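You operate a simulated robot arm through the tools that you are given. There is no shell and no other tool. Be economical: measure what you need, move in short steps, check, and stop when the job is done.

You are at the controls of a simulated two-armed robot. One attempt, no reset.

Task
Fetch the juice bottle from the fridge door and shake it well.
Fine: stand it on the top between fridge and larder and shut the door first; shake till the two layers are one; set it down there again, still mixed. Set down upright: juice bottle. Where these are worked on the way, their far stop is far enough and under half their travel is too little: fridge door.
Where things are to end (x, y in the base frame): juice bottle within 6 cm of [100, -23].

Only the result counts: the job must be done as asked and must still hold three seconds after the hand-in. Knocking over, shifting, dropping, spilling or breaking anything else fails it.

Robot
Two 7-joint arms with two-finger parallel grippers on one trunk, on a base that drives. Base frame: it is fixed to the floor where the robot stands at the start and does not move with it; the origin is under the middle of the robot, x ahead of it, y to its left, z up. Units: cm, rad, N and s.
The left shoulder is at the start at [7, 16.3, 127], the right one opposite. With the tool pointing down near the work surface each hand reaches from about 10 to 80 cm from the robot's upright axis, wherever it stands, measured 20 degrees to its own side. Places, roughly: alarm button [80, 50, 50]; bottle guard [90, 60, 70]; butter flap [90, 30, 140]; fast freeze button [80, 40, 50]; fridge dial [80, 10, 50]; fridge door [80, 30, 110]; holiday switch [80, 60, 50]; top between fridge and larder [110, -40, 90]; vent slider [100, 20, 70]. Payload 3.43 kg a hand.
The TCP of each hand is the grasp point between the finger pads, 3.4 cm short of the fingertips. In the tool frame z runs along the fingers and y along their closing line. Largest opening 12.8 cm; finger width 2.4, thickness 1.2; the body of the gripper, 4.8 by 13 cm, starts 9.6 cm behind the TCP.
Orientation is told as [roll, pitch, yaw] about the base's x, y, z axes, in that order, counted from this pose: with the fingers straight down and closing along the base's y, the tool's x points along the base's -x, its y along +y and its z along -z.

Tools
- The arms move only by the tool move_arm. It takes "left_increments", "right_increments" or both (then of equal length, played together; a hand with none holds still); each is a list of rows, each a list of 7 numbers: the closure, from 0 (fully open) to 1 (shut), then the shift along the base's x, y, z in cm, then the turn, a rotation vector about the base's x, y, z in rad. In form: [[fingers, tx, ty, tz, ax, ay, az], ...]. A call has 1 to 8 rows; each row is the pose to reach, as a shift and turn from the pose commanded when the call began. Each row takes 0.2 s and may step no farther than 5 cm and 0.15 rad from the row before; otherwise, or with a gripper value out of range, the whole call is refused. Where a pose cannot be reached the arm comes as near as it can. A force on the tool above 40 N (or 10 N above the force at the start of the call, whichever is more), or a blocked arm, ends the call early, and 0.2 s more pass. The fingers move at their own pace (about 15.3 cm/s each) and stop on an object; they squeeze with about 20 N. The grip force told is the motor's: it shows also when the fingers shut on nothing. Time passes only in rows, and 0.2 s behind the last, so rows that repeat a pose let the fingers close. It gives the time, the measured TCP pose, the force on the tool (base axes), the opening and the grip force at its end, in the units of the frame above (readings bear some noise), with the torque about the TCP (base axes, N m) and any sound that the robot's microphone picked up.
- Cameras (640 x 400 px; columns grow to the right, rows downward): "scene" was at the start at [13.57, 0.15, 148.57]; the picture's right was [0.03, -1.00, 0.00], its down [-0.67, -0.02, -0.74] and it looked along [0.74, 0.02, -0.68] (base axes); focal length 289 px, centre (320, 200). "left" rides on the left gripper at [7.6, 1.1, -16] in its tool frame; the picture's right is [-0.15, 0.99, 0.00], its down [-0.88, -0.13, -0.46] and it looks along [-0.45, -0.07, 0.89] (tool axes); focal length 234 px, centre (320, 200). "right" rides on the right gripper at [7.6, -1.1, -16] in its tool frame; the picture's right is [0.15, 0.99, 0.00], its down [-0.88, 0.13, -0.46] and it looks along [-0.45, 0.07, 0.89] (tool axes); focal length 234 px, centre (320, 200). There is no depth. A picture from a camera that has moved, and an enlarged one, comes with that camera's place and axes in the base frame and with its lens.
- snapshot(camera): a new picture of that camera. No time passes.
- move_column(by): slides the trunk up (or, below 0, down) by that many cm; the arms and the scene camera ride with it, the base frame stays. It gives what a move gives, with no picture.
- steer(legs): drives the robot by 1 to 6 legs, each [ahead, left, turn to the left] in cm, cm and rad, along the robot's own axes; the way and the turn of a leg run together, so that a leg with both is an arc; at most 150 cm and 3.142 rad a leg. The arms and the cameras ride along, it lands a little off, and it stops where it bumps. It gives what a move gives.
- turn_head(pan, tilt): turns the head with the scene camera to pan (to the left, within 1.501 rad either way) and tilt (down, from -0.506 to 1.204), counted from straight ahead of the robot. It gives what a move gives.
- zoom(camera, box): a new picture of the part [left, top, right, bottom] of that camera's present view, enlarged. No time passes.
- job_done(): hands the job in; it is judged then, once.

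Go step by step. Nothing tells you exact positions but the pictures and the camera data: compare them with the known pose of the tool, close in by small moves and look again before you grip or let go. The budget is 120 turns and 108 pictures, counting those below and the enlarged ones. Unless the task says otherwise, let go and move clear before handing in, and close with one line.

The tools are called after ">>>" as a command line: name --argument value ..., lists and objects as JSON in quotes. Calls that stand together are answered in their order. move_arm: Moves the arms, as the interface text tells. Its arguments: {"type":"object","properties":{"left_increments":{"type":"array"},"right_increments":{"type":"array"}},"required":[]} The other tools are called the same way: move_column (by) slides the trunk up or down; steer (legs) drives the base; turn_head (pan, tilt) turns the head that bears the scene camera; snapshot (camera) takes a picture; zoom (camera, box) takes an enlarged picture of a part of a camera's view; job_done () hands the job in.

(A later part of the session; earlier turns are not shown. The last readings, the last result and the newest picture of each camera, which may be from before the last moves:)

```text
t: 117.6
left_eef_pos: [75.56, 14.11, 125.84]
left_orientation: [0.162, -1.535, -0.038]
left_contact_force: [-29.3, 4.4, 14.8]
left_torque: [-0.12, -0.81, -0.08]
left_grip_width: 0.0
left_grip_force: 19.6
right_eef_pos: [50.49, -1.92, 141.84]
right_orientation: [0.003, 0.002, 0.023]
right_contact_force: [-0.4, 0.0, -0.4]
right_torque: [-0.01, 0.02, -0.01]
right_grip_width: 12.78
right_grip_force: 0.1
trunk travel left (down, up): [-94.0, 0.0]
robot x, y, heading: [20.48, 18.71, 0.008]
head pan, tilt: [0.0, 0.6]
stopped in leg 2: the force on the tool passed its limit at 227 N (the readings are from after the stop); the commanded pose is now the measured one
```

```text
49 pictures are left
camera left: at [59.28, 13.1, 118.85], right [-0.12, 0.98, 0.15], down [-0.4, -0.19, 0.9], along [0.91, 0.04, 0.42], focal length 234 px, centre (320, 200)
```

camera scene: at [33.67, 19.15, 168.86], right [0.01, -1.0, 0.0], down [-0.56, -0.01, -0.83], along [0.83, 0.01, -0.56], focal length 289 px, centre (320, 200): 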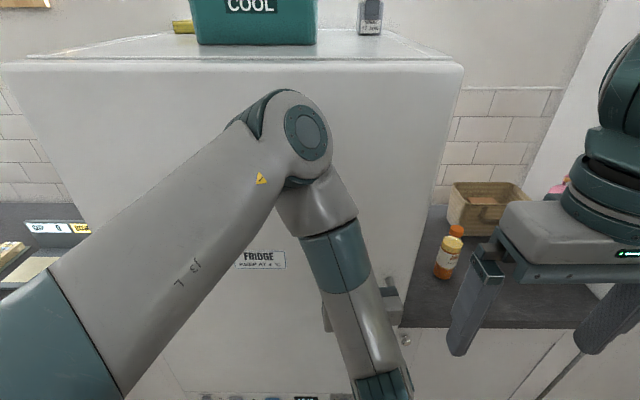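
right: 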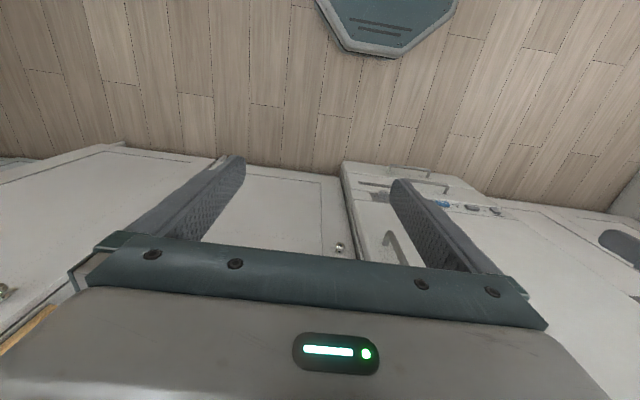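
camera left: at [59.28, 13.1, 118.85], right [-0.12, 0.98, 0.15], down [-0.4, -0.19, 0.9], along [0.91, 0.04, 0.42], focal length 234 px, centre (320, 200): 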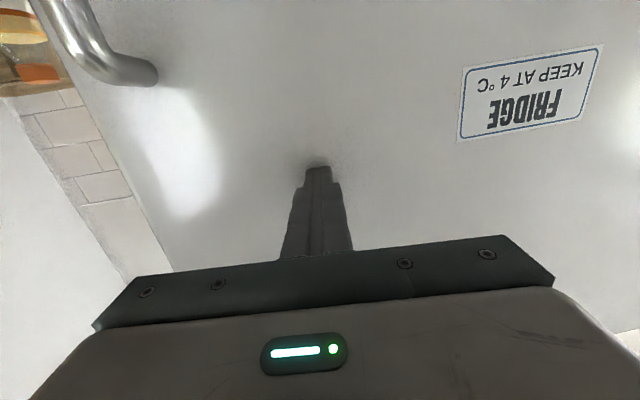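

The door face is at x≈79, so it looks shut. I'll back off, lower the trunk and check the door seam and the bottle.

>>> steer --legs '[[-40, 0, 0]]'

>>> move_column --by -19

>>> steer --legs '[[0, -37.5, 0]]'

>>> turn_head --pan 0.3 --tilt 0.5

>>> snapshot --camera "scene"

```text
t: 120.1
left_eef_pos: [36.83, 13.64, 125.45]
left_orientation: [0.16, -1.527, -0.032]
left_contact_force: [0.3, -0.1, -0.5]
left_torque: [-0.04, -0.03, 0.0]
left_grip_width: 0.0
left_grip_force: 19.5
right_eef_pos: [11.77, -2.51, 141.49]
right_orientation: [0.006, 0.009, 0.025]
right_contact_force: [0.4, -0.2, 0.3]
right_torque: [0.0, 0.01, -0.02]
right_grip_width: 12.79
right_grip_force: 0.0
trunk travel left (down, up): [-94.0, 0.0]
robot x, y, heading: [-19.11, 18.68, 0.018]
head pan, tilt: [0.0, 0.6]
```

```text
t: 122.2
left_eef_pos: [36.57, 13.58, 106.63]
left_orientation: [0.161, -1.528, -0.033]
left_contact_force: [-0.7, -0.2, 0.6]
left_torque: [-0.02, 0.04, -0.02]
left_grip_width: 0.0
left_grip_force: 19.5
right_eef_pos: [11.57, -2.54, 122.57]
right_orientation: [0.004, 0.009, 0.026]
right_contact_force: [-0.8, 0.4, -0.5]
right_torque: [-0.02, -0.02, 0.01]
right_grip_width: 12.8
right_grip_force: 0.1
trunk travel left (down, up): [-75.0, 19.0]
robot x, y, heading: [-19.18, 18.36, 0.013]
head pan, tilt: [0.0, 0.6]
```

```text
t: 124.5
left_eef_pos: [36.94, -23.66, 106.68]
left_orientation: [0.151, -1.527, -0.029]
left_contact_force: [-0.5, -0.2, -0.7]
left_torque: [0.0, 0.01, -0.02]
left_grip_width: 0.01
left_grip_force: 20.2
right_eef_pos: [11.84, -39.48, 122.63]
right_orientation: [0.004, 0.007, 0.02]
right_contact_force: [0.0, 0.9, -0.1]
right_torque: [0.01, 0.03, 0.03]
right_grip_width: 12.82
right_grip_force: 0.0
trunk travel left (down, up): [-75.0, 19.0]
robot x, y, heading: [-18.7, -18.57, 0.007]
head pan, tilt: [0.0, 0.6]
```

```text
t: 125.3
left_eef_pos: [36.99, -23.64, 106.61]
left_orientation: [0.17, -1.528, -0.045]
left_contact_force: [-0.3, -1.4, -1.1]
left_torque: [-0.02, 0.03, -0.03]
left_grip_width: 0.01
left_grip_force: 20.6
right_eef_pos: [11.92, -39.65, 122.61]
right_orientation: [0.005, 0.01, 0.02]
right_contact_force: [0.1, 0.6, 0.1]
right_torque: [-0.03, 0.02, 0.0]
right_grip_width: 12.81
right_grip_force: 0.0
trunk travel left (down, up): [-75.0, 19.0]
robot x, y, heading: [-18.9, -18.45, 0.014]
head pan, tilt: [0.3, 0.499]
```

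```text
48 pictures are left
camera scene: at [-4.96, -15.87, 150.69], right [0.3, -0.95, 0.0], down [-0.46, -0.14, -0.88], along [0.84, 0.27, -0.48], focal length 289 px, centre (320, 200)
```

scene: 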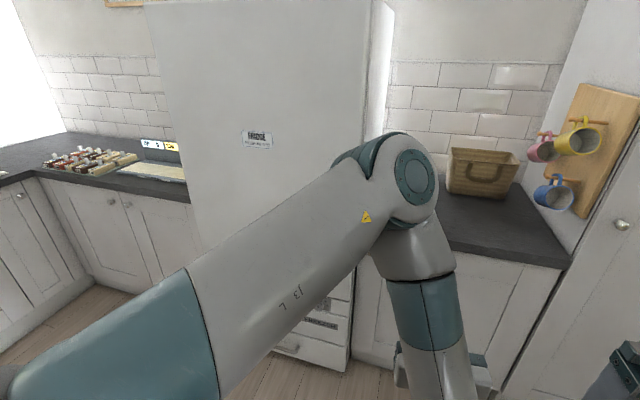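

>>> zoom --camera "scene" --box '[330, 0, 430, 150]'

>>> zoom --camera "scene" --box '[260, 250, 380, 380]'

```text
2.67 times, centred on (380, 75) of scene
camera zoom: at [-4.96, -15.87, 150.69], right [0.3, -0.95, 0.0], down [-0.46, -0.14, -0.88], along [0.84, 0.27, -0.48], focal length 772 px, centre (160, 533)
```

zoom: 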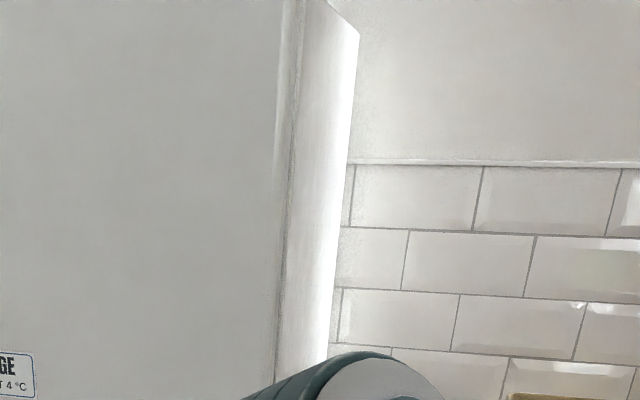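

```text
3.08 times, centred on (320, 315) of scene
camera zoom: at [-4.96, -15.87, 150.69], right [0.3, -0.95, 0.0], down [-0.46, -0.14, -0.88], along [0.84, 0.27, -0.48], focal length 891 px, centre (320, -154)
```

zoom: 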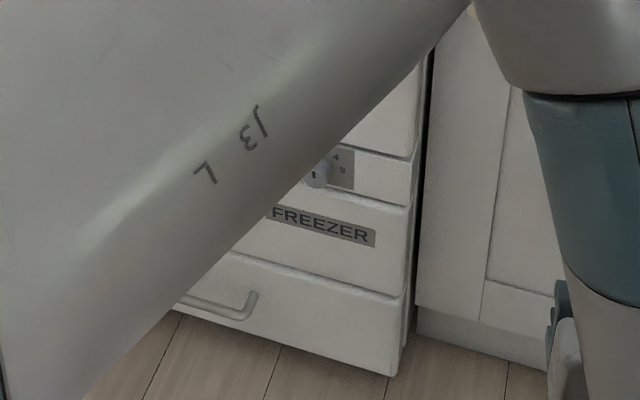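

The door is flush and shut. I'll go back to the bottle with the hand opened part way.

>>> steer --legs '[[46, 0, -0.014]]'

>>> move_arm --left_increments '[[0.2, 0, -1, -1.5, 0, 0, 0], [0.2, 0, -1, -3, 0, 0, 0], [0.2, 0, -1, -4.2, 0, 0, 0], [0.2, 0, -1, -4.2, 0, 0, 0]]'

>>> snapshot --camera "left"

```text
t: 128.1
left_eef_pos: [82.69, -24.35, 106.5]
left_orientation: [0.162, -1.526, -0.052]
left_contact_force: [0.2, 0.6, 0.4]
left_torque: [0.01, -0.01, -0.01]
left_grip_width: 0.03
left_grip_force: 19.8
right_eef_pos: [57.33, -39.98, 122.7]
right_orientation: [0.005, 0.01, 0.009]
right_contact_force: [0.4, -0.6, 0.2]
right_torque: [0.07, 0.03, 0.01]
right_grip_width: 12.81
right_grip_force: 0.2
trunk travel left (down, up): [-75.0, 19.0]
robot x, y, heading: [27.03, -18.69, -0.01]
head pan, tilt: [0.3, 0.499]
```

```text
t: 129.1
left_eef_pos: [83.88, -25.21, 102.47]
left_orientation: [0.146, -1.523, -0.037]
left_contact_force: [-0.3, -0.7, 0.1]
left_torque: [-0.02, -0.02, 0.02]
left_grip_width: 10.25
left_grip_force: 0.0
left hand out of reach, approached as far as the arm can: row 1, 2, 3, 4
right_eef_pos: [57.33, -39.92, 122.6]
right_orientation: [0.006, 0.009, 0.01]
right_contact_force: [0.0, 0.0, -0.1]
right_torque: [0.02, 0.03, -0.02]
right_grip_width: 12.77
right_grip_force: 0.1
trunk travel left (down, up): [-75.0, 19.0]
robot x, y, heading: [26.99, -18.42, -0.002]
head pan, tilt: [0.3, 0.499]
```

```text
45 pictures are left
camera left: at [67.58, -25.82, 95.59], right [-0.1, 0.98, 0.15], down [-0.4, -0.18, 0.9], along [0.91, 0.03, 0.41], focal length 234 px, centre (320, 200)
```

left: 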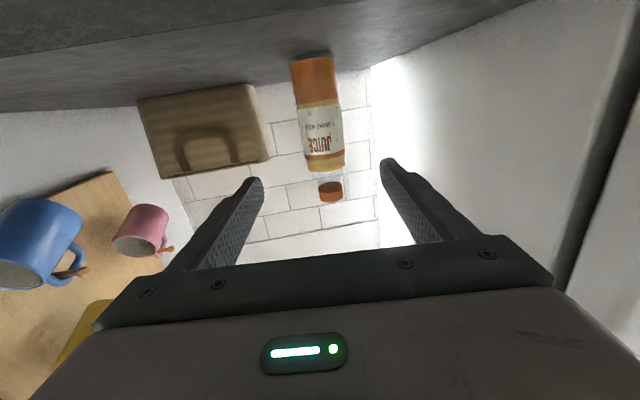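

The bottle is lined up. I'll advance 14.8 cm and grip.

>>> move_arm --left_increments '[[0.2, 4, 0.6, 0, 0, 0, 0], [0.2, 8, 1.2, 0, 0, 0, 0], [0.2, 12, 1.7, 0, 0, 0, 0], [0.2, 14.8, 2, 0, 0, 0, 0], [0.2, 14.8, 2, 0, 0, 0, 0], [0.6, 14.8, 2, 0, 0, 0, 0], [1, 14.8, 2, 0, 0, 0, 0], [1, 14.8, 2, 0, 0, 0, 0]]'

>>> snapshot --camera "left"

```text
t: 130.9
left_eef_pos: [98.78, -23.29, 102.49]
left_orientation: [0.158, -1.527, -0.048]
left_contact_force: [1.0, 1.4, 2.0]
left_torque: [-0.03, -0.12, 0.03]
left_grip_width: 5.79
left_grip_force: 19.5
right_eef_pos: [57.55, -39.92, 122.54]
right_orientation: [0.005, 0.008, 0.007]
right_contact_force: [0.7, 0.3, 0.1]
right_torque: [0.0, -0.04, 0.02]
right_grip_width: 12.8
right_grip_force: 0.0
trunk travel left (down, up): [-75.0, 19.0]
robot x, y, heading: [27.13, -18.75, -0.008]
head pan, tilt: [0.3, 0.499]
```

```text
44 pictures are left
camera left: at [82.51, -23.99, 95.55], right [-0.1, 0.98, 0.15], down [-0.4, -0.18, 0.9], along [0.91, 0.03, 0.41], focal length 234 px, centre (320, 200)
```

left: 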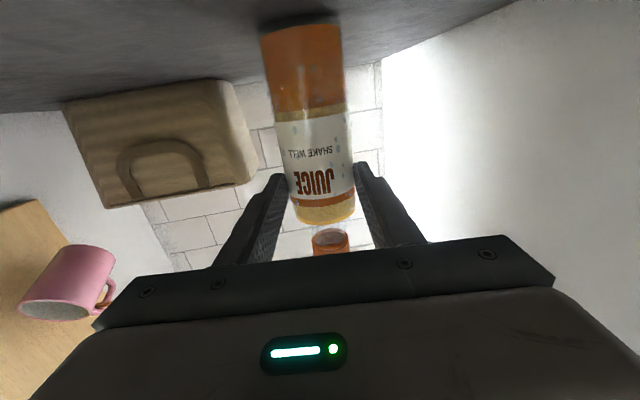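

It's gripped. I'll lift it 12 cm and begin shaking up and down.

>>> move_arm --left_increments '[[1, 0, 0, 3, 0, 0, 0], [1, -1, 0, 6, 0, 0, 0], [1, -2, 0, 9, 0, 0, 0], [1, -3, 0, 12, 0, 0, 0], [1, -3, 0, 15, 0, 0, 0], [1, -3, 0, 12, 0, 0, 0], [1, -3, 0, 15, 0, 0, 0], [1, -3, 0, 12, 0, 0, 0]]'

>>> move_arm --left_increments '[[1, 0, 0, 5, 0, 0, 0], [1, 0, 0, 0, 0, 0, 0], [1, 0, 0, 5, 0, 0, 0], [1, 0, 0, 0, 0, 0, 0], [1, 0, 0, 5, 0, 0, 0], [1, 0, 0, 0, 0, 0, 0], [1, 0, 0, 5, 0, 0, 0], [1, 0, 0, 0, 0, 0, 0]]'

>>> snapshot --camera "left"

```text
t: 132.7
left_eef_pos: [95.95, -23.39, 114.36]
left_orientation: [0.159, -1.526, -0.048]
left_contact_force: [-0.2, 0.9, -4.7]
left_torque: [-0.05, 0.22, 0.04]
left_grip_width: 5.81
left_grip_force: 20.1
right_eef_pos: [57.48, -39.89, 122.45]
right_orientation: [0.005, 0.009, 0.009]
right_contact_force: [0.1, -0.7, -0.6]
right_torque: [-0.01, 0.03, 0.04]
right_grip_width: 12.78
right_grip_force: 0.1
trunk travel left (down, up): [-75.0, 19.0]
robot x, y, heading: [27.43, -18.62, -0.005]
head pan, tilt: [0.3, 0.499]
```

```text
t: 134.5
left_eef_pos: [95.6, -23.3, 114.77]
left_orientation: [0.172, -1.529, -0.06]
left_contact_force: [0.2, -0.4, -5.1]
left_torque: [-0.05, 0.18, 0.03]
left_grip_width: 5.75
left_grip_force: 20.1
right_eef_pos: [57.14, -39.95, 122.6]
right_orientation: [0.004, 0.006, 0.009]
right_contact_force: [0.2, 0.4, -0.7]
right_torque: [0.03, 0.0, 0.0]
right_grip_width: 12.8
right_grip_force: 0.1
trunk travel left (down, up): [-75.0, 19.0]
robot x, y, heading: [26.72, -18.32, -0.005]
head pan, tilt: [0.3, 0.499]
```

```text
43 pictures are left
camera left: at [79.37, -24.0, 107.68], right [-0.1, 0.98, 0.15], down [-0.4, -0.18, 0.9], along [0.91, 0.03, 0.41], focal length 234 px, centre (320, 200)
```

left: 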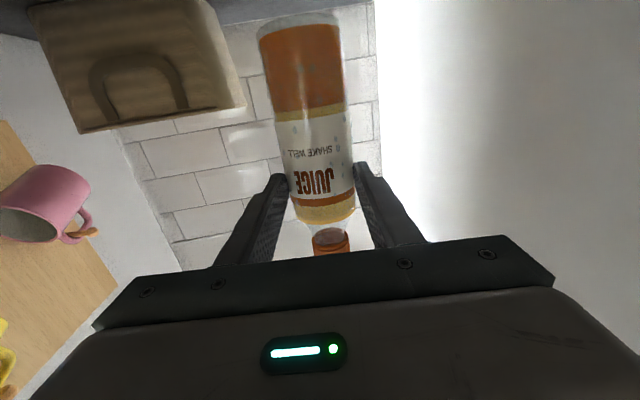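

Bubbles have appeared but two layers still show. I'll keep shaking.

>>> move_arm --left_increments '[[1, 0, 0, 5, 0, 0, 0], [1, 0, 0, 0, 0, 0, 0], [1, 0, 0, 5, 0, 0, 0], [1, 0, 0, 0, 0, 0, 0], [1, 0, 0, 5, 0, 0, 0], [1, 0, 0, 0, 0, 0, 0], [1, 0, 0, 5, 0, 0, 0], [1, 0, 0, 0, 0, 0, 0]]'

>>> move_arm --left_increments '[[1, 0, 0, 5, 0, 0, 0], [1, 0, 0, 0, 0, 0, 0], [1, 0, 0, 5, 0, 0, 0], [1, 0, 0, 0, 0, 0, 0], [1, 0, 0, 5, 0, 0, 0], [1, 0, 0, 0, 0, 0, 0], [1, 0, 0, 5, 0, 0, 0], [1, 0, 0, 0, 0, 0, 0]]'

>>> move_arm --left_increments '[[1, 0, 0, 5, 0, 0, 0], [1, 0, 0, 0, 0, 0, 0], [1, 0, 0, 5, 0, 0, 0], [1, 0, 0, 0, 0, 0, 0], [1, 0, 0, 5, 0, 0, 0], [1, 0, 0, 0, 0, 0, 0], [1, 0, 0, 5, 0, 0, 0], [1, 0, 0, 0, 0, 0, 0]]'

>>> snapshot --camera "left"

```text
t: 136.3
left_eef_pos: [95.41, -22.98, 114.84]
left_orientation: [0.167, -1.53, -0.052]
left_contact_force: [0.0, 0.8, -5.3]
left_torque: [-0.03, 0.2, -0.01]
left_grip_width: 5.76
left_grip_force: 19.8
right_eef_pos: [57.16, -40.04, 122.69]
right_orientation: [0.005, 0.005, 0.008]
right_contact_force: [-0.3, 0.0, -0.1]
right_torque: [0.01, 0.01, 0.0]
right_grip_width: 12.81
right_grip_force: 0.0
trunk travel left (down, up): [-75.0, 19.0]
robot x, y, heading: [27.12, -18.39, -0.006]
head pan, tilt: [0.3, 0.499]
```

```text
t: 138.1
left_eef_pos: [95.33, -23.1, 114.8]
left_orientation: [0.16, -1.532, -0.048]
left_contact_force: [0.7, -0.2, -5.2]
left_torque: [-0.04, 0.21, -0.01]
left_grip_width: 5.71
left_grip_force: 20.4
right_eef_pos: [57.04, -39.99, 122.69]
right_orientation: [0.006, 0.005, 0.009]
right_contact_force: [0.1, -0.4, 0.3]
right_torque: [0.0, -0.04, 0.01]
right_grip_width: 12.82
right_grip_force: 0.1
trunk travel left (down, up): [-75.0, 19.0]
robot x, y, heading: [26.82, -18.51, -0.006]
head pan, tilt: [0.3, 0.499]
```

```text
t: 139.9
left_eef_pos: [95.38, -23.03, 114.75]
left_orientation: [0.157, -1.533, -0.046]
left_contact_force: [0.4, -0.4, -4.7]
left_torque: [-0.01, 0.23, 0.0]
left_grip_width: 5.68
left_grip_force: 19.6
right_eef_pos: [56.96, -39.98, 122.71]
right_orientation: [0.006, 0.005, 0.008]
right_contact_force: [0.0, 0.5, 0.4]
right_torque: [0.0, 0.02, -0.01]
right_grip_width: 12.8
right_grip_force: 0.0
trunk travel left (down, up): [-75.0, 19.0]
robot x, y, heading: [26.78, -18.46, -0.007]
head pan, tilt: [0.3, 0.499]
```

```text
42 pictures are left
camera left: at [79.12, -23.64, 107.66], right [-0.1, 0.98, 0.15], down [-0.4, -0.18, 0.9], along [0.91, 0.03, 0.42], focal length 234 px, centre (320, 200)
```

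left: 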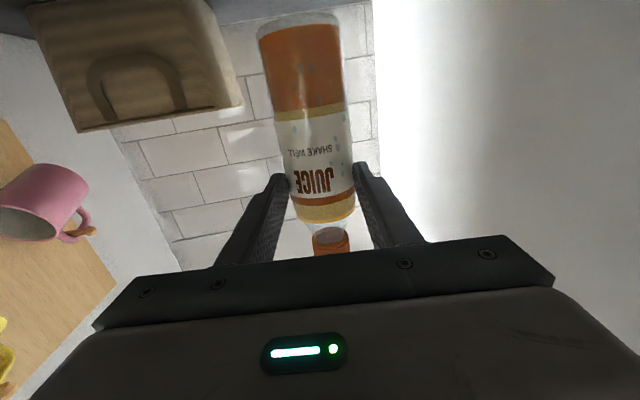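

>>> zoom --camera "left" --box '[240, 0, 380, 260]'

>>> move_arm --left_increments '[[1, 0, 0, 5, 0, 0, 0], [1, 0, 0, 10, 0, 0, 0], [1, 0, 0, 5, 0, 0, 0], [1, 0, 0, 0, 0, 0, 0], [1, 0, 0, 5, 0, 0, 0], [1, 0, 0, 10, 0, 0, 0], [1, 0, 0, 5, 0, 0, 0], [1, 0, 0, 0, 0, 0, 0]]'

>>> move_arm --left_increments '[[1, 0, 0, 5, 0, 0, 0], [1, 0, 0, 10, 0, 0, 0], [1, 0, 0, 5, 0, 0, 0], [1, 0, 0, 0, 0, 0, 0], [1, 0, 0, 5, 0, 0, 0], [1, 0, 0, 10, 0, 0, 0], [1, 0, 0, 5, 0, 0, 0], [1, 0, 0, 0, 0, 0, 0]]'

>>> move_arm --left_increments '[[1, 0, 0, 5, 0, 0, 0], [1, 0, 0, 10, 0, 0, 0], [1, 0, 0, 5, 0, 0, 0], [1, 0, 0, 0, 0, 0, 0], [1, 0, 0, 5, 0, 0, 0], [1, 0, 0, 10, 0, 0, 0], [1, 0, 0, 5, 0, 0, 0], [1, 0, 0, 0, 0, 0, 0]]'

>>> zoom --camera "left" --box '[240, 0, 380, 260]'

```text
1.54 times, centred on (310, 130) of left
camera zoom: at [79.12, -23.64, 107.66], right [-0.1, 0.98, 0.15], down [-0.4, -0.18, 0.9], along [0.91, 0.03, 0.42], focal length 360 px, centre (335, 308)
```

zoom: 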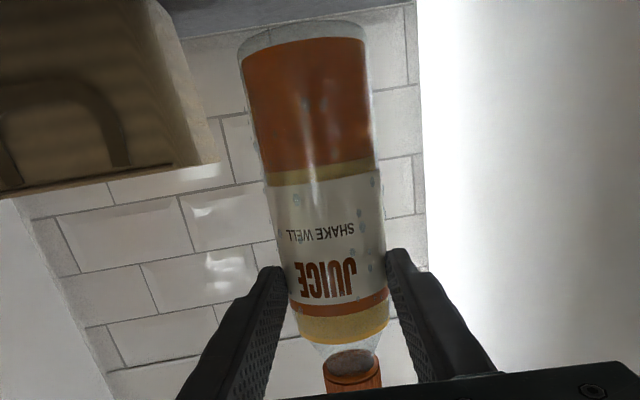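

```text
t: 141.7
left_eef_pos: [95.05, -23.0, 115.06]
left_orientation: [0.163, -1.534, -0.053]
left_contact_force: [-0.8, -0.4, -4.5]
left_torque: [-0.03, 0.21, 0.02]
left_grip_width: 5.65
left_grip_force: 20.2
right_eef_pos: [56.74, -39.8, 122.88]
right_orientation: [0.002, 0.002, 0.009]
right_contact_force: [-0.3, -0.4, -0.2]
right_torque: [0.02, -0.01, 0.02]
right_grip_width: 12.76
right_grip_force: 0.1
trunk travel left (down, up): [-75.0, 19.0]
robot x, y, heading: [26.98, -18.61, -0.001]
head pan, tilt: [0.3, 0.499]
```

```text
t: 143.5
left_eef_pos: [95.02, -22.74, 114.89]
left_orientation: [0.155, -1.536, -0.043]
left_contact_force: [1.2, -0.6, -4.7]
left_torque: [-0.03, 0.23, 0.02]
left_grip_width: 5.56
left_grip_force: 20.5
right_eef_pos: [56.6, -39.76, 122.94]
right_orientation: [0.002, -0.001, 0.01]
right_contact_force: [0.2, 0.0, -0.1]
right_torque: [-0.01, 0.02, 0.03]
right_grip_width: 12.82
right_grip_force: 0.1
trunk travel left (down, up): [-75.0, 19.0]
robot x, y, heading: [26.72, -18.76, 0.001]
head pan, tilt: [0.3, 0.499]
```

```text
t: 145.3
left_eef_pos: [94.95, -23.01, 114.98]
left_orientation: [0.155, -1.535, -0.044]
left_contact_force: [-1.0, -0.1, -4.7]
left_torque: [-0.02, 0.21, -0.01]
left_grip_width: 5.49
left_grip_force: 20.4
right_eef_pos: [56.53, -39.88, 122.82]
right_orientation: [0.004, 0.0, 0.012]
right_contact_force: [-0.1, 0.8, -0.3]
right_torque: [-0.01, -0.04, 0.04]
right_grip_width: 12.81
right_grip_force: 0.0
trunk travel left (down, up): [-75.0, 19.0]
robot x, y, heading: [26.74, -18.7, -0.005]
head pan, tilt: [0.3, 0.499]
```

```text
1.54 times, centred on (310, 130) of left
camera zoom: at [78.68, -23.71, 107.95], right [-0.1, 0.98, 0.15], down [-0.41, -0.18, 0.9], along [0.91, 0.03, 0.42], focal length 360 px, centre (335, 308)
```

zoom: 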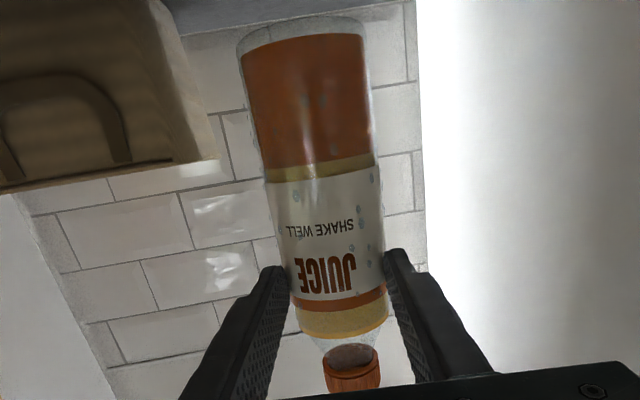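

The grip width is creeping down and the torque implies the bottle's centre is about 4 cm ahead of the pads' centre, so I hold it by the fingertips. I'll set it down, open, go 4 cm deeper and grip it again.

>>> move_arm --left_increments '[[1, 0, 0, -4, 0, 0, 0], [1, 0, 0, -8, 0, 0, 0], [1, 0, 0, -10.5, 0, 0, 0], [1, 0, 0, -11.5, 0, 0, 0], [1, 0, 0, -12, 0, 0, 0], [1, 0, 0, -12.4, 0, 0, 0], [1, 0, 0, -12.4, 0, 0, 0]]'

>>> snapshot --camera "left"

>>> turn_head --pan -0.25 --tilt 0.6

>>> snapshot --camera "scene"

```text
t: 146.9
left_eef_pos: [95.43, -23.22, 102.07]
left_orientation: [0.162, -1.521, -0.054]
left_contact_force: [-0.9, -0.3, -1.5]
left_torque: [0.03, -0.08, 0.01]
left_grip_width: 0.7
left_grip_force: 1.1
right_eef_pos: [57.23, -40.01, 122.66]
right_orientation: [0.006, 0.007, 0.008]
right_contact_force: [-0.5, -0.2, 0.5]
right_torque: [0.01, -0.01, 0.0]
right_grip_width: 12.81
right_grip_force: 0.1
trunk travel left (down, up): [-75.0, 19.0]
robot x, y, heading: [26.77, -18.43, -0.005]
head pan, tilt: [0.3, 0.499]
```

```text
39 pictures are left
camera left: at [79.2, -23.84, 95.16], right [-0.1, 0.98, 0.15], down [-0.4, -0.18, 0.9], along [0.91, 0.03, 0.41], focal length 234 px, centre (320, 200)
```

left: 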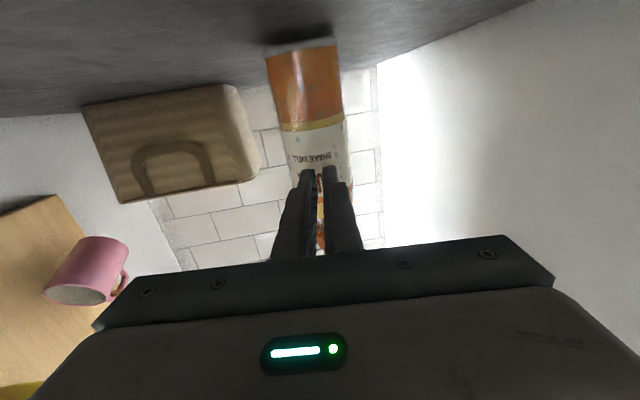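

```text
t: 147.9
left_eef_pos: [95.7, -23.1, 102.27]
left_orientation: [0.161, -1.529, -0.051]
left_contact_force: [0.0, 0.1, -0.3]
left_torque: [-0.01, 0.01, -0.01]
left_grip_width: 0.0
left_grip_force: 20.0
right_eef_pos: [57.38, -40.04, 122.55]
right_orientation: [0.005, 0.008, 0.008]
right_contact_force: [0.4, 0.5, 0.4]
right_torque: [0.01, -0.02, -0.01]
right_grip_width: 12.79
right_grip_force: 0.1
trunk travel left (down, up): [-75.0, 19.0]
robot x, y, heading: [27.42, -18.6, -0.01]
head pan, tilt: [-0.25, 0.6]
```

```text
38 pictures are left
camera scene: at [40.79, -20.83, 149.79], right [-0.25, -0.97, 0.0], down [-0.55, 0.14, -0.83], along [0.8, -0.21, -0.56], focal length 289 px, centre (320, 200)
```

scene: 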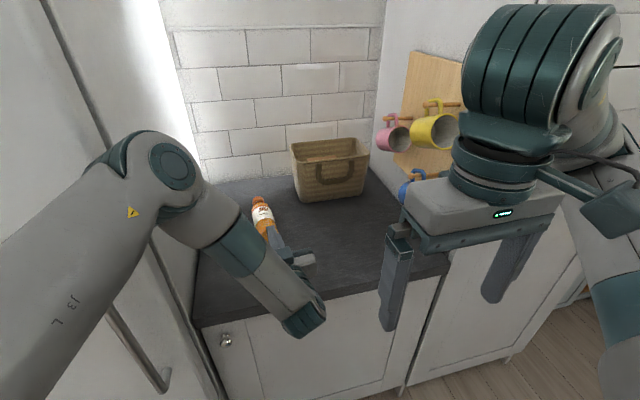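

The bottle popped out of the fingertips as it touched down. I'll check that it's still standing.

>>> zoom --camera "scene" --box '[210, 160, 340, 280]'

>>> snapshot --camera "left"

```text
3.33 times, centred on (275, 220) of scene
camera zoom: at [40.79, -20.83, 149.79], right [-0.25, -0.97, 0.0], down [-0.55, 0.14, -0.83], along [0.8, -0.21, -0.56], focal length 965 px, centre (470, 133)
```

zoom: 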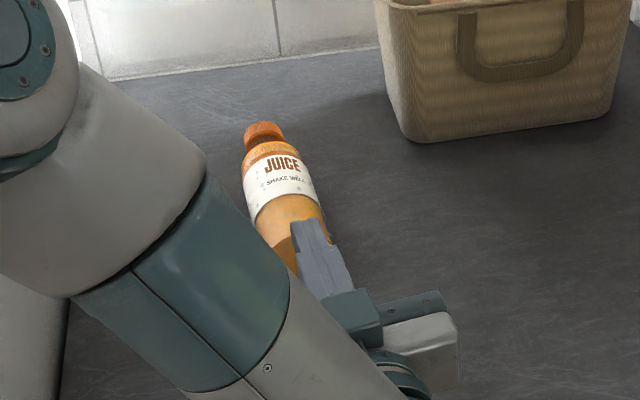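

```text
36 pictures are left
camera left: at [79.45, -23.81, 95.22], right [-0.1, 0.98, 0.15], down [-0.4, -0.18, 0.9], along [0.91, 0.03, 0.41], focal length 234 px, centre (320, 200)
```

left: 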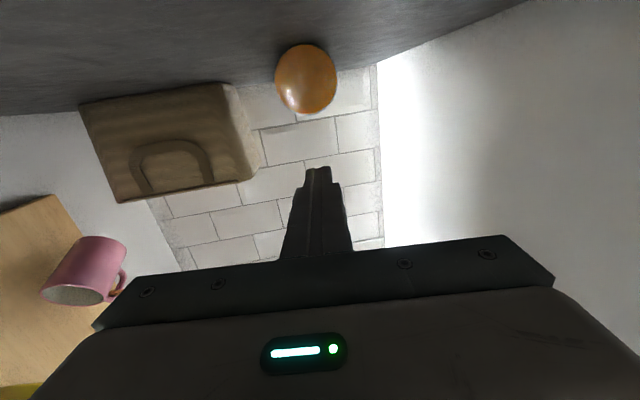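

The bottle has tipped over and lies along +x, base at about (108, −22.5), cap towards (128, −21). I can recover it: take it from above with the fingers down, then turn the hand forward, which stands it upright. First I'll raise the hand and open it.

>>> move_arm --left_increments '[[0.9, -1, 0, 3, 0, 0, 0], [0.6, -3, 0, 6, 0, 0, 0], [0.3, -5, 0, 10, 0, 0, 0], [0.2, -7, 0, 14, 0, 0, 0], [0.2, -8, 0, 17, 0, 0, 0]]'

>>> move_arm --left_increments '[[0.2, 0, 0, 0, 0, 0.15, 0], [0.2, 0, 0, 0, 0, 0.3, 0], [0.2, 0, 0, 0, 0, 0.45, 0], [0.2, 0, 0, 0, 0, 0.6, 0], [0.2, 0, 0, 0, 0, 0.75, 0], [0.2, 0, 0, 0, 0, 0.9, 0], [0.2, 0, 0, 0, 0, 1.05, 0], [0.2, 0, 0, 0, 0, 1.2, 0]]'

>>> snapshot --camera "scene"

```text
t: 149.1
left_eef_pos: [87.47, -23.15, 119.15]
left_orientation: [0.172, -1.525, -0.06]
left_contact_force: [-0.7, -0.4, -0.6]
left_torque: [0.03, -0.01, -0.03]
left_grip_width: 10.25
left_grip_force: 0.0
right_eef_pos: [57.35, -39.98, 122.5]
right_orientation: [0.005, 0.009, 0.007]
right_contact_force: [-0.6, -0.1, 0.0]
right_torque: [-0.02, -0.05, 0.02]
right_grip_width: 12.8
right_grip_force: 0.0
trunk travel left (down, up): [-75.0, 19.0]
robot x, y, heading: [27.25, -18.68, -0.005]
head pan, tilt: [-0.25, 0.6]
```

```text
t: 151.1
left_eef_pos: [85.4, -24.36, 120.71]
left_orientation: [0.114, -0.352, -0.018]
left_contact_force: [-0.6, 0.8, -0.6]
left_torque: [0.03, 0.04, -0.01]
left_grip_width: 10.24
left_grip_force: 0.0
right_eef_pos: [55.36, -40.55, 122.88]
right_orientation: [0.008, -0.008, 0.01]
right_contact_force: [-0.1, 0.7, 0.0]
right_torque: [0.05, -0.01, 0.0]
right_grip_width: 12.78
right_grip_force: 0.1
trunk travel left (down, up): [-75.0, 19.0]
robot x, y, heading: [26.82, -18.3, -0.004]
head pan, tilt: [-0.25, 0.6]
stopped in row 8 (left hand): the arm was blocked; the commanded pose is now the measured one
```

```text
35 pictures are left
camera scene: at [38.33, -21.53, 149.93], right [-0.25, -0.97, -0.01], down [-0.53, 0.15, -0.83], along [0.81, -0.21, -0.55], focal length 289 px, centre (320, 200)
```

scene: 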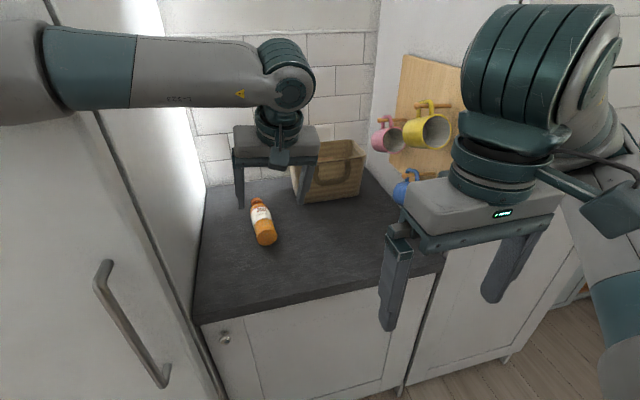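

The elbow met the fridge front, so this stance is too far left. The bottle lies still at (106…125.5, −22). I'll back up, shift right for elbow room, and finish turning the hand down.

>>> steer --legs '[[-14, 0, 0], [0, -22, 0]]'

>>> move_arm --left_increments '[[0.2, 0, 3, 0, 0, 0.1, 0], [0.2, 0, 6, 0, 0, 0.2, 0], [0.2, 0, 9, 0, 0, 0.3, 0], [0.2, 0, 12, 0, 0, 0.35, 0], [0.2, 0, 15, 0, 0, 0.35, 0], [0.2, 0, 18, 0, 0, 0.35, 0], [0.2, 0, 21, 0, 0, 0.35, 0], [0.2, 0, 22, 0, 0, 0.35, 0]]'

>>> snapshot --camera "scene"

```text
t: 153.7
left_eef_pos: [73.32, -45.68, 119.44]
left_orientation: [0.108, -0.331, -0.008]
left_contact_force: [-0.3, -1.1, -0.9]
left_torque: [0.01, 0.05, 0.02]
left_grip_width: 10.24
left_grip_force: 0.1
right_eef_pos: [43.13, -62.23, 122.63]
right_orientation: [0.003, 0.008, 0.008]
right_contact_force: [-0.2, 0.4, 0.1]
right_torque: [0.01, -0.01, 0.02]
right_grip_width: 12.8
right_grip_force: 0.1
trunk travel left (down, up): [-75.0, 19.0]
robot x, y, heading: [12.35, -40.84, -0.011]
head pan, tilt: [-0.25, 0.6]
```

```text
t: 155.5
left_eef_pos: [73.29, -23.88, 119.42]
left_orientation: [0.108, 0.017, -0.008]
left_contact_force: [-0.2, -0.5, 0.5]
left_torque: [-0.02, -0.02, 0.01]
left_grip_width: 10.24
left_grip_force: 0.1
right_eef_pos: [43.05, -62.34, 122.54]
right_orientation: [0.006, 0.009, 0.008]
right_contact_force: [-0.1, 0.0, 0.1]
right_torque: [-0.02, 0.01, 0.03]
right_grip_width: 12.81
right_grip_force: 0.1
trunk travel left (down, up): [-75.0, 19.0]
robot x, y, heading: [12.64, -40.68, -0.008]
head pan, tilt: [-0.25, 0.6]
```

```text
34 pictures are left
camera scene: at [26.42, -43.17, 149.78], right [-0.25, -0.97, 0.0], down [-0.55, 0.14, -0.82], along [0.8, -0.21, -0.57], focal length 289 px, centre (320, 200)
```

scene: 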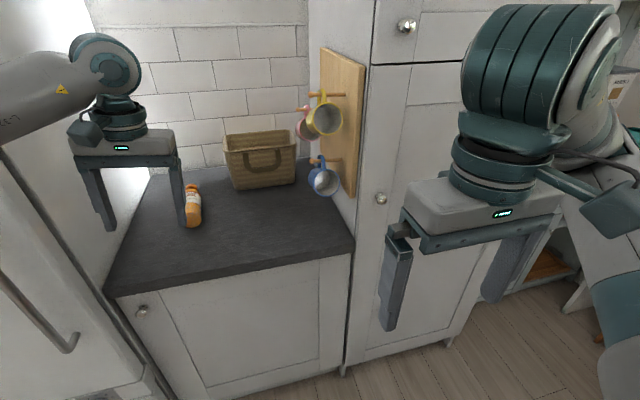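

The hand now points down. I'll check how close the left elbow will be to the fridge before driving in.

>>> turn_head --pan 0.5 --tilt 0.4

>>> snapshot --camera "scene"

```text
t: 156.6
left_eef_pos: [73.37, -23.85, 119.57]
left_orientation: [0.105, 0.02, -0.008]
left_contact_force: [0.3, -0.7, 0.3]
left_torque: [-0.02, 0.02, -0.01]
left_grip_width: 10.25
left_grip_force: 0.0
right_eef_pos: [43.18, -62.34, 122.67]
right_orientation: [0.006, 0.008, 0.006]
right_contact_force: [0.0, -0.2, 0.0]
right_torque: [-0.01, 0.0, 0.0]
right_grip_width: 12.79
right_grip_force: 0.1
trunk travel left (down, up): [-75.0, 19.0]
robot x, y, heading: [12.87, -40.71, -0.006]
head pan, tilt: [0.499, 0.4]
```

```text
33 pictures are left
camera scene: at [26.06, -36.54, 151.6], right [0.47, -0.88, 0.0], down [-0.34, -0.18, -0.92], along [0.81, 0.43, -0.39], focal length 289 px, centre (320, 200)
```

scene: 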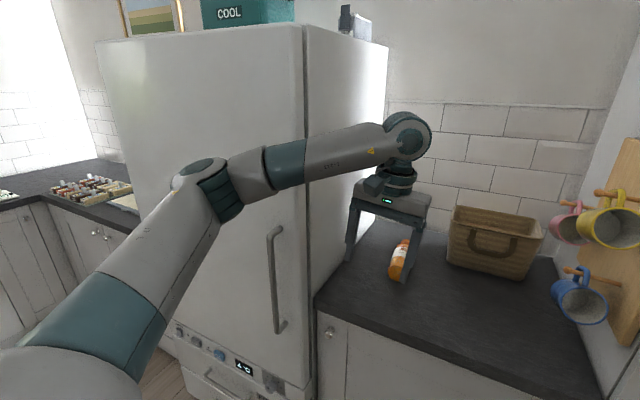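

The elbow should pass about 4 cm clear of the fridge. I'll drive in 29 cm and level the hand.

>>> steer --legs '[[29, -1, 0.006]]'

>>> move_arm --left_increments '[[0.2, 3, 0.3, 0, -0.05, 0, 0.03], [0.2, 6, 0.6, 0, -0.1, 0, 0.05], [0.2, 9, 1, -2, -0.1, 0, 0.05], [0.2, 12, 1.5, -4, -0.1, 0, 0.05], [0.2, 14, 1.8, -6, -0.1, 0, 0.05], [0.2, 14, 1.8, -6, -0.1, 0, 0.05]]'

>>> snapshot --camera "left"

>>> turn_head --pan 0.2 --tilt 0.5

>>> snapshot --camera "scene"

```text
t: 158.4
left_eef_pos: [96.25, -23.33, 118.45]
left_orientation: [0.137, 0.024, 0.044]
left_contact_force: [-2.2, -0.5, 0.4]
left_torque: [0.11, -0.15, 0.0]
left_grip_width: 10.25
left_grip_force: 0.0
right_eef_pos: [68.96, -62.5, 120.43]
right_orientation: [0.063, 0.055, 0.071]
right_contact_force: [0.2, -0.3, 0.2]
right_torque: [0.03, -0.16, -0.03]
right_grip_width: 12.81
right_grip_force: 0.0
trunk travel left (down, up): [-75.0, 19.0]
robot x, y, heading: [34.29, -42.37, 0.069]
head pan, tilt: [0.499, 0.4]
stopped in leg 1: the robot was blocked; the commanded pose is now the measured one
```

```text
t: 159.8
left_eef_pos: [113.96, -19.47, 109.74]
left_orientation: [0.009, 0.062, 0.078]
left_contact_force: [-0.8, 1.2, 0.7]
left_torque: [-0.11, -0.02, 0.0]
left_grip_width: 10.24
left_grip_force: 0.1
right_eef_pos: [72.33, -61.17, 120.41]
right_orientation: [0.013, 0.061, 0.059]
right_contact_force: [-1.1, 1.1, 0.0]
right_torque: [-0.05, -0.05, -0.03]
right_grip_width: 12.8
right_grip_force: 0.0
trunk travel left (down, up): [-75.0, 19.0]
robot x, y, heading: [35.81, -42.9, 0.047]
head pan, tilt: [0.499, 0.4]
```

```text
32 pictures are left
camera left: at [107.38, -19.08, 126.19], right [0.07, 1.0, 0.0], down [0.91, -0.06, 0.4], along [0.4, -0.03, -0.92], focal length 234 px, centre (320, 200)
```

left: 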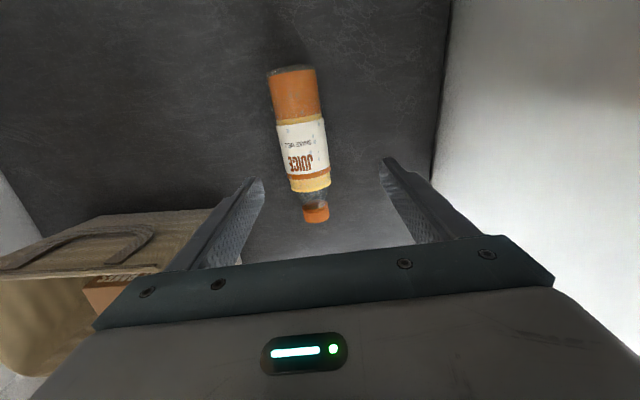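

```text
t: 160.7
left_eef_pos: [113.74, -19.86, 110.09]
left_orientation: [0.015, 0.063, 0.078]
left_contact_force: [1.0, -0.2, -0.9]
left_torque: [0.03, 0.02, 0.0]
left_grip_width: 10.22
left_grip_force: 0.1
right_eef_pos: [72.23, -61.42, 120.21]
right_orientation: [0.018, 0.065, 0.063]
right_contact_force: [-0.1, -0.7, -0.3]
right_torque: [0.03, 0.05, -0.02]
right_grip_width: 12.78
right_grip_force: 0.0
trunk travel left (down, up): [-75.0, 19.0]
robot x, y, heading: [35.04, -42.04, 0.052]
head pan, tilt: [0.201, 0.499]
```

```text
31 pictures are left
camera scene: at [49.42, -39.95, 150.69], right [0.25, -0.97, 0.0], down [-0.46, -0.12, -0.88], along [0.85, 0.22, -0.48], focal length 289 px, centre (320, 200)
```

scene: 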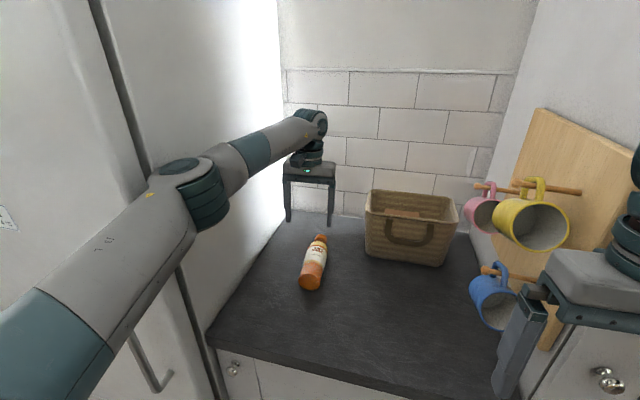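

The reach is good from here. The bottle's axis runs (105, −22.4) to (125, −21). I'll centre over its body near x 115.7 and descend to z≈100 first.

>>> move_arm --left_increments '[[0.2, 1, -0.9, -1, 0, -0.06, 0], [0.2, 2, -1.7, -3, 0, -0.06, 0], [0.2, 2, -1.7, -6, 0, -0.06, 0], [0.2, 2, -1.7, -9, 0, -0.06, 0], [0.2, 2, -1.7, -9, 0, -0.06, 0]]'

>>> snapshot --camera "left"

```text
t: 161.8
left_eef_pos: [115.69, -21.33, 101.09]
left_orientation: [0.011, 0.002, 0.077]
left_contact_force: [0.6, 1.4, -0.4]
left_torque: [0.01, 0.01, -0.01]
left_grip_width: 10.22
left_grip_force: 0.1
right_eef_pos: [72.19, -61.08, 120.29]
right_orientation: [0.016, 0.065, 0.065]
right_contact_force: [-1.2, -0.3, 0.7]
right_torque: [0.05, 0.01, 0.01]
right_grip_width: 12.82
right_grip_force: 0.0
trunk travel left (down, up): [-75.0, 19.0]
robot x, y, heading: [35.5, -42.23, 0.051]
head pan, tilt: [0.201, 0.499]
```

```text
30 pictures are left
camera left: at [108.09, -21.08, 116.95], right [0.07, 1.0, 0.01], down [0.89, -0.07, 0.45], along [0.45, -0.02, -0.89], focal length 234 px, centre (320, 200)
```

left: 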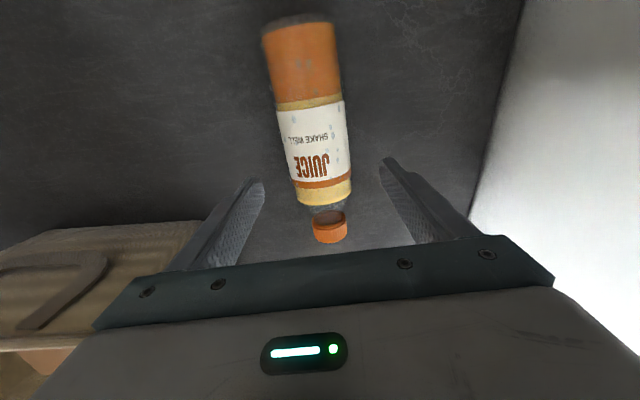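

Centred. I'll descend to z≈94.8 and close.

>>> move_arm --left_increments '[[0.2, 0, 0, -2, 0, 0, 0], [0.2, 0, 0, -4, 0, 0, 0], [0.2, 0, 0, -5.5, 0, 0, 0], [0.2, 0, 0, -6.4, 0, 0, 0], [0.2, 0, 0, -6.4, 0, 0, 0], [0.6, 0, 0, -6.4, 0, 0, 0], [1, 0, 0, -6.4, 0, 0, 0], [1, 0, 0, -6.4, 0, 0, 0]]'

>>> snapshot --camera "left"

```text
t: 163.7
left_eef_pos: [115.72, -21.38, 94.77]
left_orientation: [0.009, 0.005, 0.076]
left_contact_force: [1.5, -1.5, 0.9]
left_torque: [-0.03, -0.11, -0.02]
left_grip_width: 6.07
left_grip_force: 19.6
right_eef_pos: [72.08, -61.17, 120.17]
right_orientation: [0.015, 0.064, 0.062]
right_contact_force: [-0.8, -0.1, 0.7]
right_torque: [0.03, -0.01, -0.02]
right_grip_width: 12.81
right_grip_force: 0.0
trunk travel left (down, up): [-75.0, 19.0]
robot x, y, heading: [35.39, -42.18, 0.051]
head pan, tilt: [0.201, 0.499]
```

```text
29 pictures are left
camera left: at [108.19, -21.04, 110.61], right [0.07, 1.0, 0.01], down [0.89, -0.07, 0.45], along [0.45, -0.02, -0.89], focal length 234 px, centre (320, 200)
```

left: 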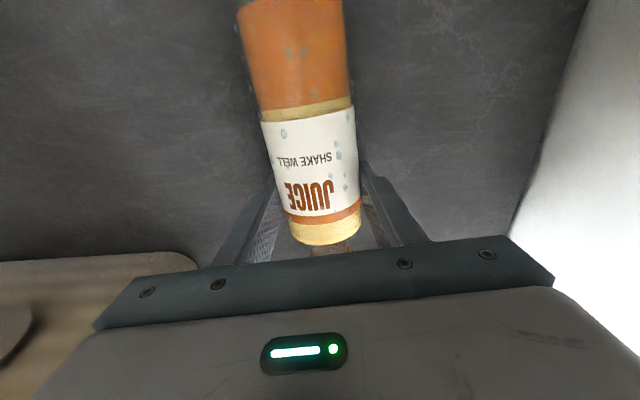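

Now it's gripped firmly at 6.1 cm. I'll lift it and draw back from the counter.

>>> move_arm --left_increments '[[1, 0, 0, 2, 0, 0, 0], [1, 0, 0, 5, 0, 0, 0], [1, -1, -0.5, 9, 0, 0, 0], [1, -3, -1, 13, 0, 0, 0], [1, -6, -1.5, 16, 0, 0, 0], [1, -9, -2, 19, 0, 0, 0], [1, -12, -2, 21, 0, 0, 0]]'

>>> steer --legs '[[-45, 0, -0.05]]'

>>> snapshot --camera "left"

>>> snapshot --camera "scene"

```text
t: 165.4
left_eef_pos: [106.62, -32.4, 117.18]
left_orientation: [0.031, -0.012, -0.012]
left_contact_force: [-0.1, 0.1, -5.1]
left_torque: [-0.05, -0.14, -0.03]
left_grip_width: 6.06
left_grip_force: 20.4
right_eef_pos: [72.43, -66.56, 120.32]
right_orientation: [0.034, 0.058, -0.014]
right_contact_force: [-0.2, -0.7, -0.1]
right_torque: [0.08, -0.04, -0.03]
right_grip_width: 12.8
right_grip_force: 0.0
trunk travel left (down, up): [-75.0, 19.0]
robot x, y, heading: [38.26, -43.08, -0.022]
head pan, tilt: [0.201, 0.499]
stopped in row 7 (left hand): the arm was blocked; the commanded pose is now the measured one
```

```text
t: 168.2
left_eef_pos: [62.85, -30.98, 116.0]
left_orientation: [0.012, -0.003, -0.049]
left_contact_force: [0.7, 0.6, -5.6]
left_torque: [0.02, -0.16, 0.01]
left_grip_width: 6.08
left_grip_force: 20.1
right_eef_pos: [27.17, -64.14, 120.39]
right_orientation: [0.018, 0.065, -0.055]
right_contact_force: [0.0, -0.1, 0.1]
right_torque: [-0.02, -0.03, -0.03]
right_grip_width: 12.8
right_grip_force: 0.1
trunk travel left (down, up): [-75.0, 19.0]
robot x, y, heading: [-7.38, -40.99, -0.061]
head pan, tilt: [0.201, 0.499]
```

```text
28 pictures are left
camera left: at [55.3, -29.66, 131.96], right [0.19, 0.98, 0.01], down [0.87, -0.18, 0.46], along [0.45, -0.08, -0.89], focal length 234 px, centre (320, 200)
```

left: 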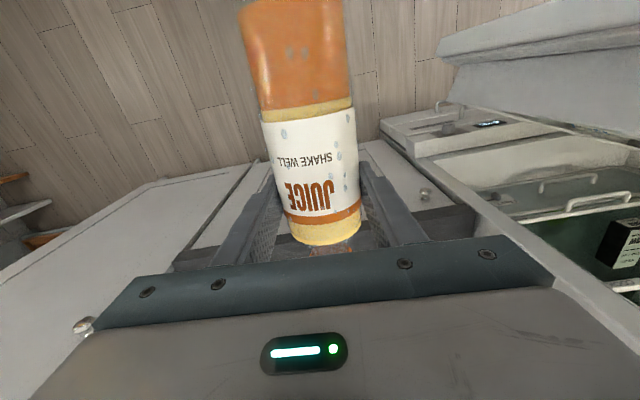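

```text
27 pictures are left
camera scene: at [7.2, -40.18, 150.67], right [0.14, -0.99, 0.0], down [-0.48, -0.07, -0.88], along [0.87, 0.12, -0.48], focal length 289 px, centre (320, 200)
```

scene: 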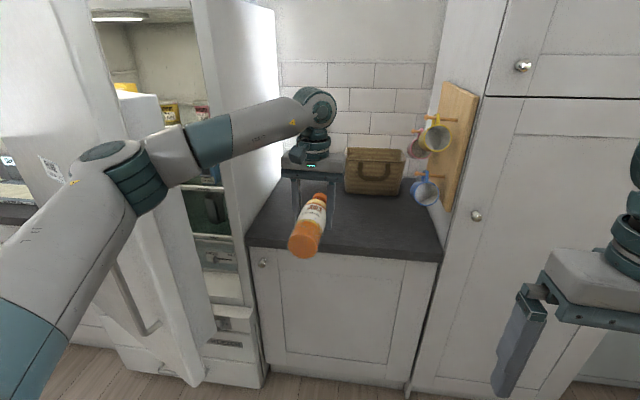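

My left elbow hooked the handle and pulled the door partly open again. The bottle isn't mixed yet, so I'll stand it on the counter, shut the door again, then shake. First I'll turn the hand forward so the bottle is upright.

>>> steer --legs '[[-10, -3, 0.06]]'

>>> move_arm --left_increments '[[1, 0, 0, 0, 0, -0.14, 0], [1, 0, 0, 0, 0, -0.28, 0], [1, 0, 0, 0, 0, -0.42, 0], [1, 0, 0, 0, 0, -0.56, 0], [1, 0, 0, 0, 0, -0.7, 0], [1, 0, 0, 0, 0, -0.84, 0], [1, 0, 0, 0, 0, -0.98, 0], [1, 0, 0, 0, 0, -1.12, 0]]'

>>> move_arm --left_increments '[[1, 0, -2, -1, 0, -0.12, 0], [1, 0, -4, -2, 0, -0.24, 0], [1, 0, -6, -3, 0, -0.36, 0], [1, 0, -8, -4, 0, -0.44, 0], [1, 0, -10, -5, 0, -0.44, 0], [1, 0, -10, -5, 0, -0.44, 0]]'

>>> snapshot --camera "scene"

```text
t: 169.3
left_eef_pos: [52.18, -29.59, 116.13]
left_orientation: [0.01, -0.001, 0.01]
left_contact_force: [0.8, 0.5, -4.7]
left_torque: [-0.01, -0.14, -0.02]
left_grip_width: 6.06
left_grip_force: 20.3
right_eef_pos: [18.53, -64.67, 120.1]
right_orientation: [0.017, 0.067, 0.004]
right_contact_force: [0.4, 0.4, -0.1]
right_torque: [-0.01, 0.05, -0.01]
right_grip_width: 12.82
right_grip_force: 0.0
trunk travel left (down, up): [-75.0, 19.0]
robot x, y, heading: [-17.48, -43.7, -0.009]
head pan, tilt: [0.201, 0.499]
```

```text
t: 171.2
left_eef_pos: [51.92, -29.54, 116.03]
left_orientation: [-0.013, -1.122, 0.029]
left_contact_force: [0.8, 0.1, -3.7]
left_torque: [0.04, -0.02, -0.02]
left_grip_width: 6.1
left_grip_force: 19.7
right_eef_pos: [18.41, -64.68, 120.16]
right_orientation: [0.017, 0.067, 0.006]
right_contact_force: [0.5, 0.0, -0.3]
right_torque: [0.02, -0.03, 0.0]
right_grip_width: 12.82
right_grip_force: 0.0
trunk travel left (down, up): [-75.0, 19.0]
robot x, y, heading: [-17.41, -44.24, -0.009]
head pan, tilt: [0.201, 0.499]
```

```text
t: 172.6
left_eef_pos: [51.84, -40.0, 111.3]
left_orientation: [-0.758, -1.553, 0.776]
left_contact_force: [-0.5, 0.0, -4.3]
left_torque: [0.0, 0.02, 0.0]
left_grip_width: 6.05
left_grip_force: 20.6
left hand out of reach, approached as far as the arm can: row 3, 4, 5, 6
right_eef_pos: [18.42, -64.54, 120.29]
right_orientation: [0.017, 0.065, 0.003]
right_contact_force: [0.3, -0.1, 0.5]
right_torque: [-0.03, 0.01, 0.0]
right_grip_width: 12.8
right_grip_force: 0.0
trunk travel left (down, up): [-75.0, 19.0]
robot x, y, heading: [-17.05, -43.85, -0.007]
head pan, tilt: [0.201, 0.499]
```

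```text
26 pictures are left
camera scene: at [-3.04, -41.91, 150.68], right [0.19, -0.98, 0.0], down [-0.47, -0.09, -0.88], along [0.86, 0.17, -0.48], focal length 289 px, centre (320, 200)
```

scene: 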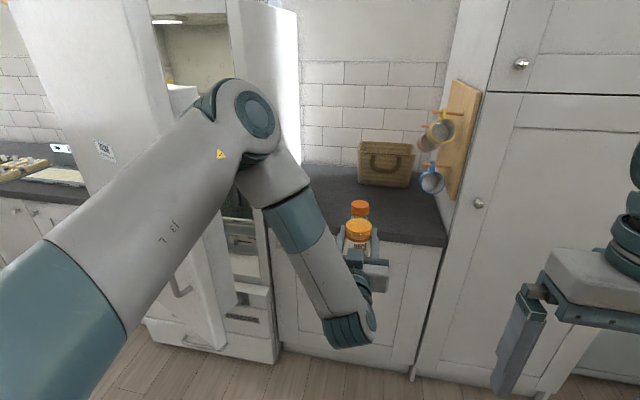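

The bottle is upright, well centred in the grip now (torque about zero). I'll drive to the counter, keeping clear of the open door.

>>> steer --legs '[[0, 13, 0.007], [43, 0, 0]]'

>>> move_arm --left_increments '[[1, 1.5, 2, -2, 0, 0, 0], [1, 3, 4, -4, 0, 0, 0], [1, 4.5, 4.5, -7, 0, 0, 0], [1, 5, 4.5, -8.5, 0, 0, 0], [1, 5, 4.5, -9.5, 0, 0, 0]]'

>>> snapshot --camera "left"

```text
t: 176.1
left_eef_pos: [95.27, -26.53, 111.31]
left_orientation: [-0.708, -1.555, 0.734]
left_contact_force: [1.1, -0.9, -4.1]
left_torque: [0.02, 0.02, 0.0]
left_grip_width: 6.08
left_grip_force: 19.4
right_eef_pos: [61.84, -51.39, 120.35]
right_orientation: [0.017, 0.065, 0.01]
right_contact_force: [0.2, 0.0, 0.5]
right_torque: [0.01, 0.0, -0.03]
right_grip_width: 12.78
right_grip_force: 0.0
trunk travel left (down, up): [-75.0, 19.0]
robot x, y, heading: [25.93, -30.38, 0.001]
head pan, tilt: [0.201, 0.499]
```

```text
t: 177.3
left_eef_pos: [99.23, -27.69, 105.45]
left_orientation: [-0.226, -1.529, 0.295]
left_contact_force: [0.8, -0.7, -5.1]
left_torque: [0.0, 0.03, 0.01]
left_grip_width: 6.05
left_grip_force: 19.7
left hand out of reach, approached as far as the arm can: row 1, 2, 3, 4, 5
right_eef_pos: [61.92, -51.43, 120.26]
right_orientation: [0.02, 0.066, 0.009]
right_contact_force: [0.3, 0.4, 0.7]
right_torque: [0.0, -0.01, -0.03]
right_grip_width: 12.79
right_grip_force: 0.1
trunk travel left (down, up): [-75.0, 19.0]
robot x, y, heading: [26.35, -30.67, 0.002]
head pan, tilt: [0.201, 0.499]
```

```text
25 pictures are left
camera left: at [82.9, -27.82, 98.46], right [-0.06, 0.99, 0.14], down [-0.41, -0.15, 0.9], along [0.91, 0.0, 0.41], focal length 234 px, centre (320, 200)
```

left: 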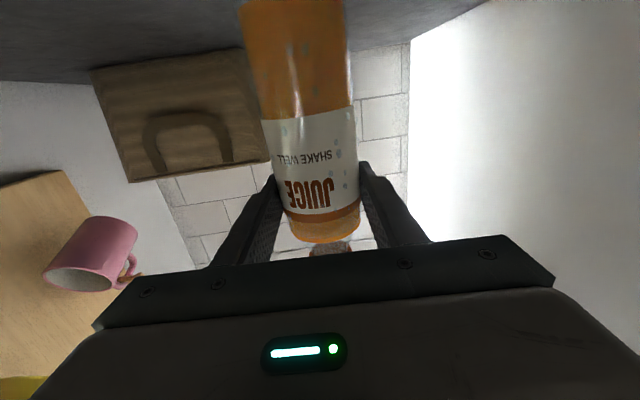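

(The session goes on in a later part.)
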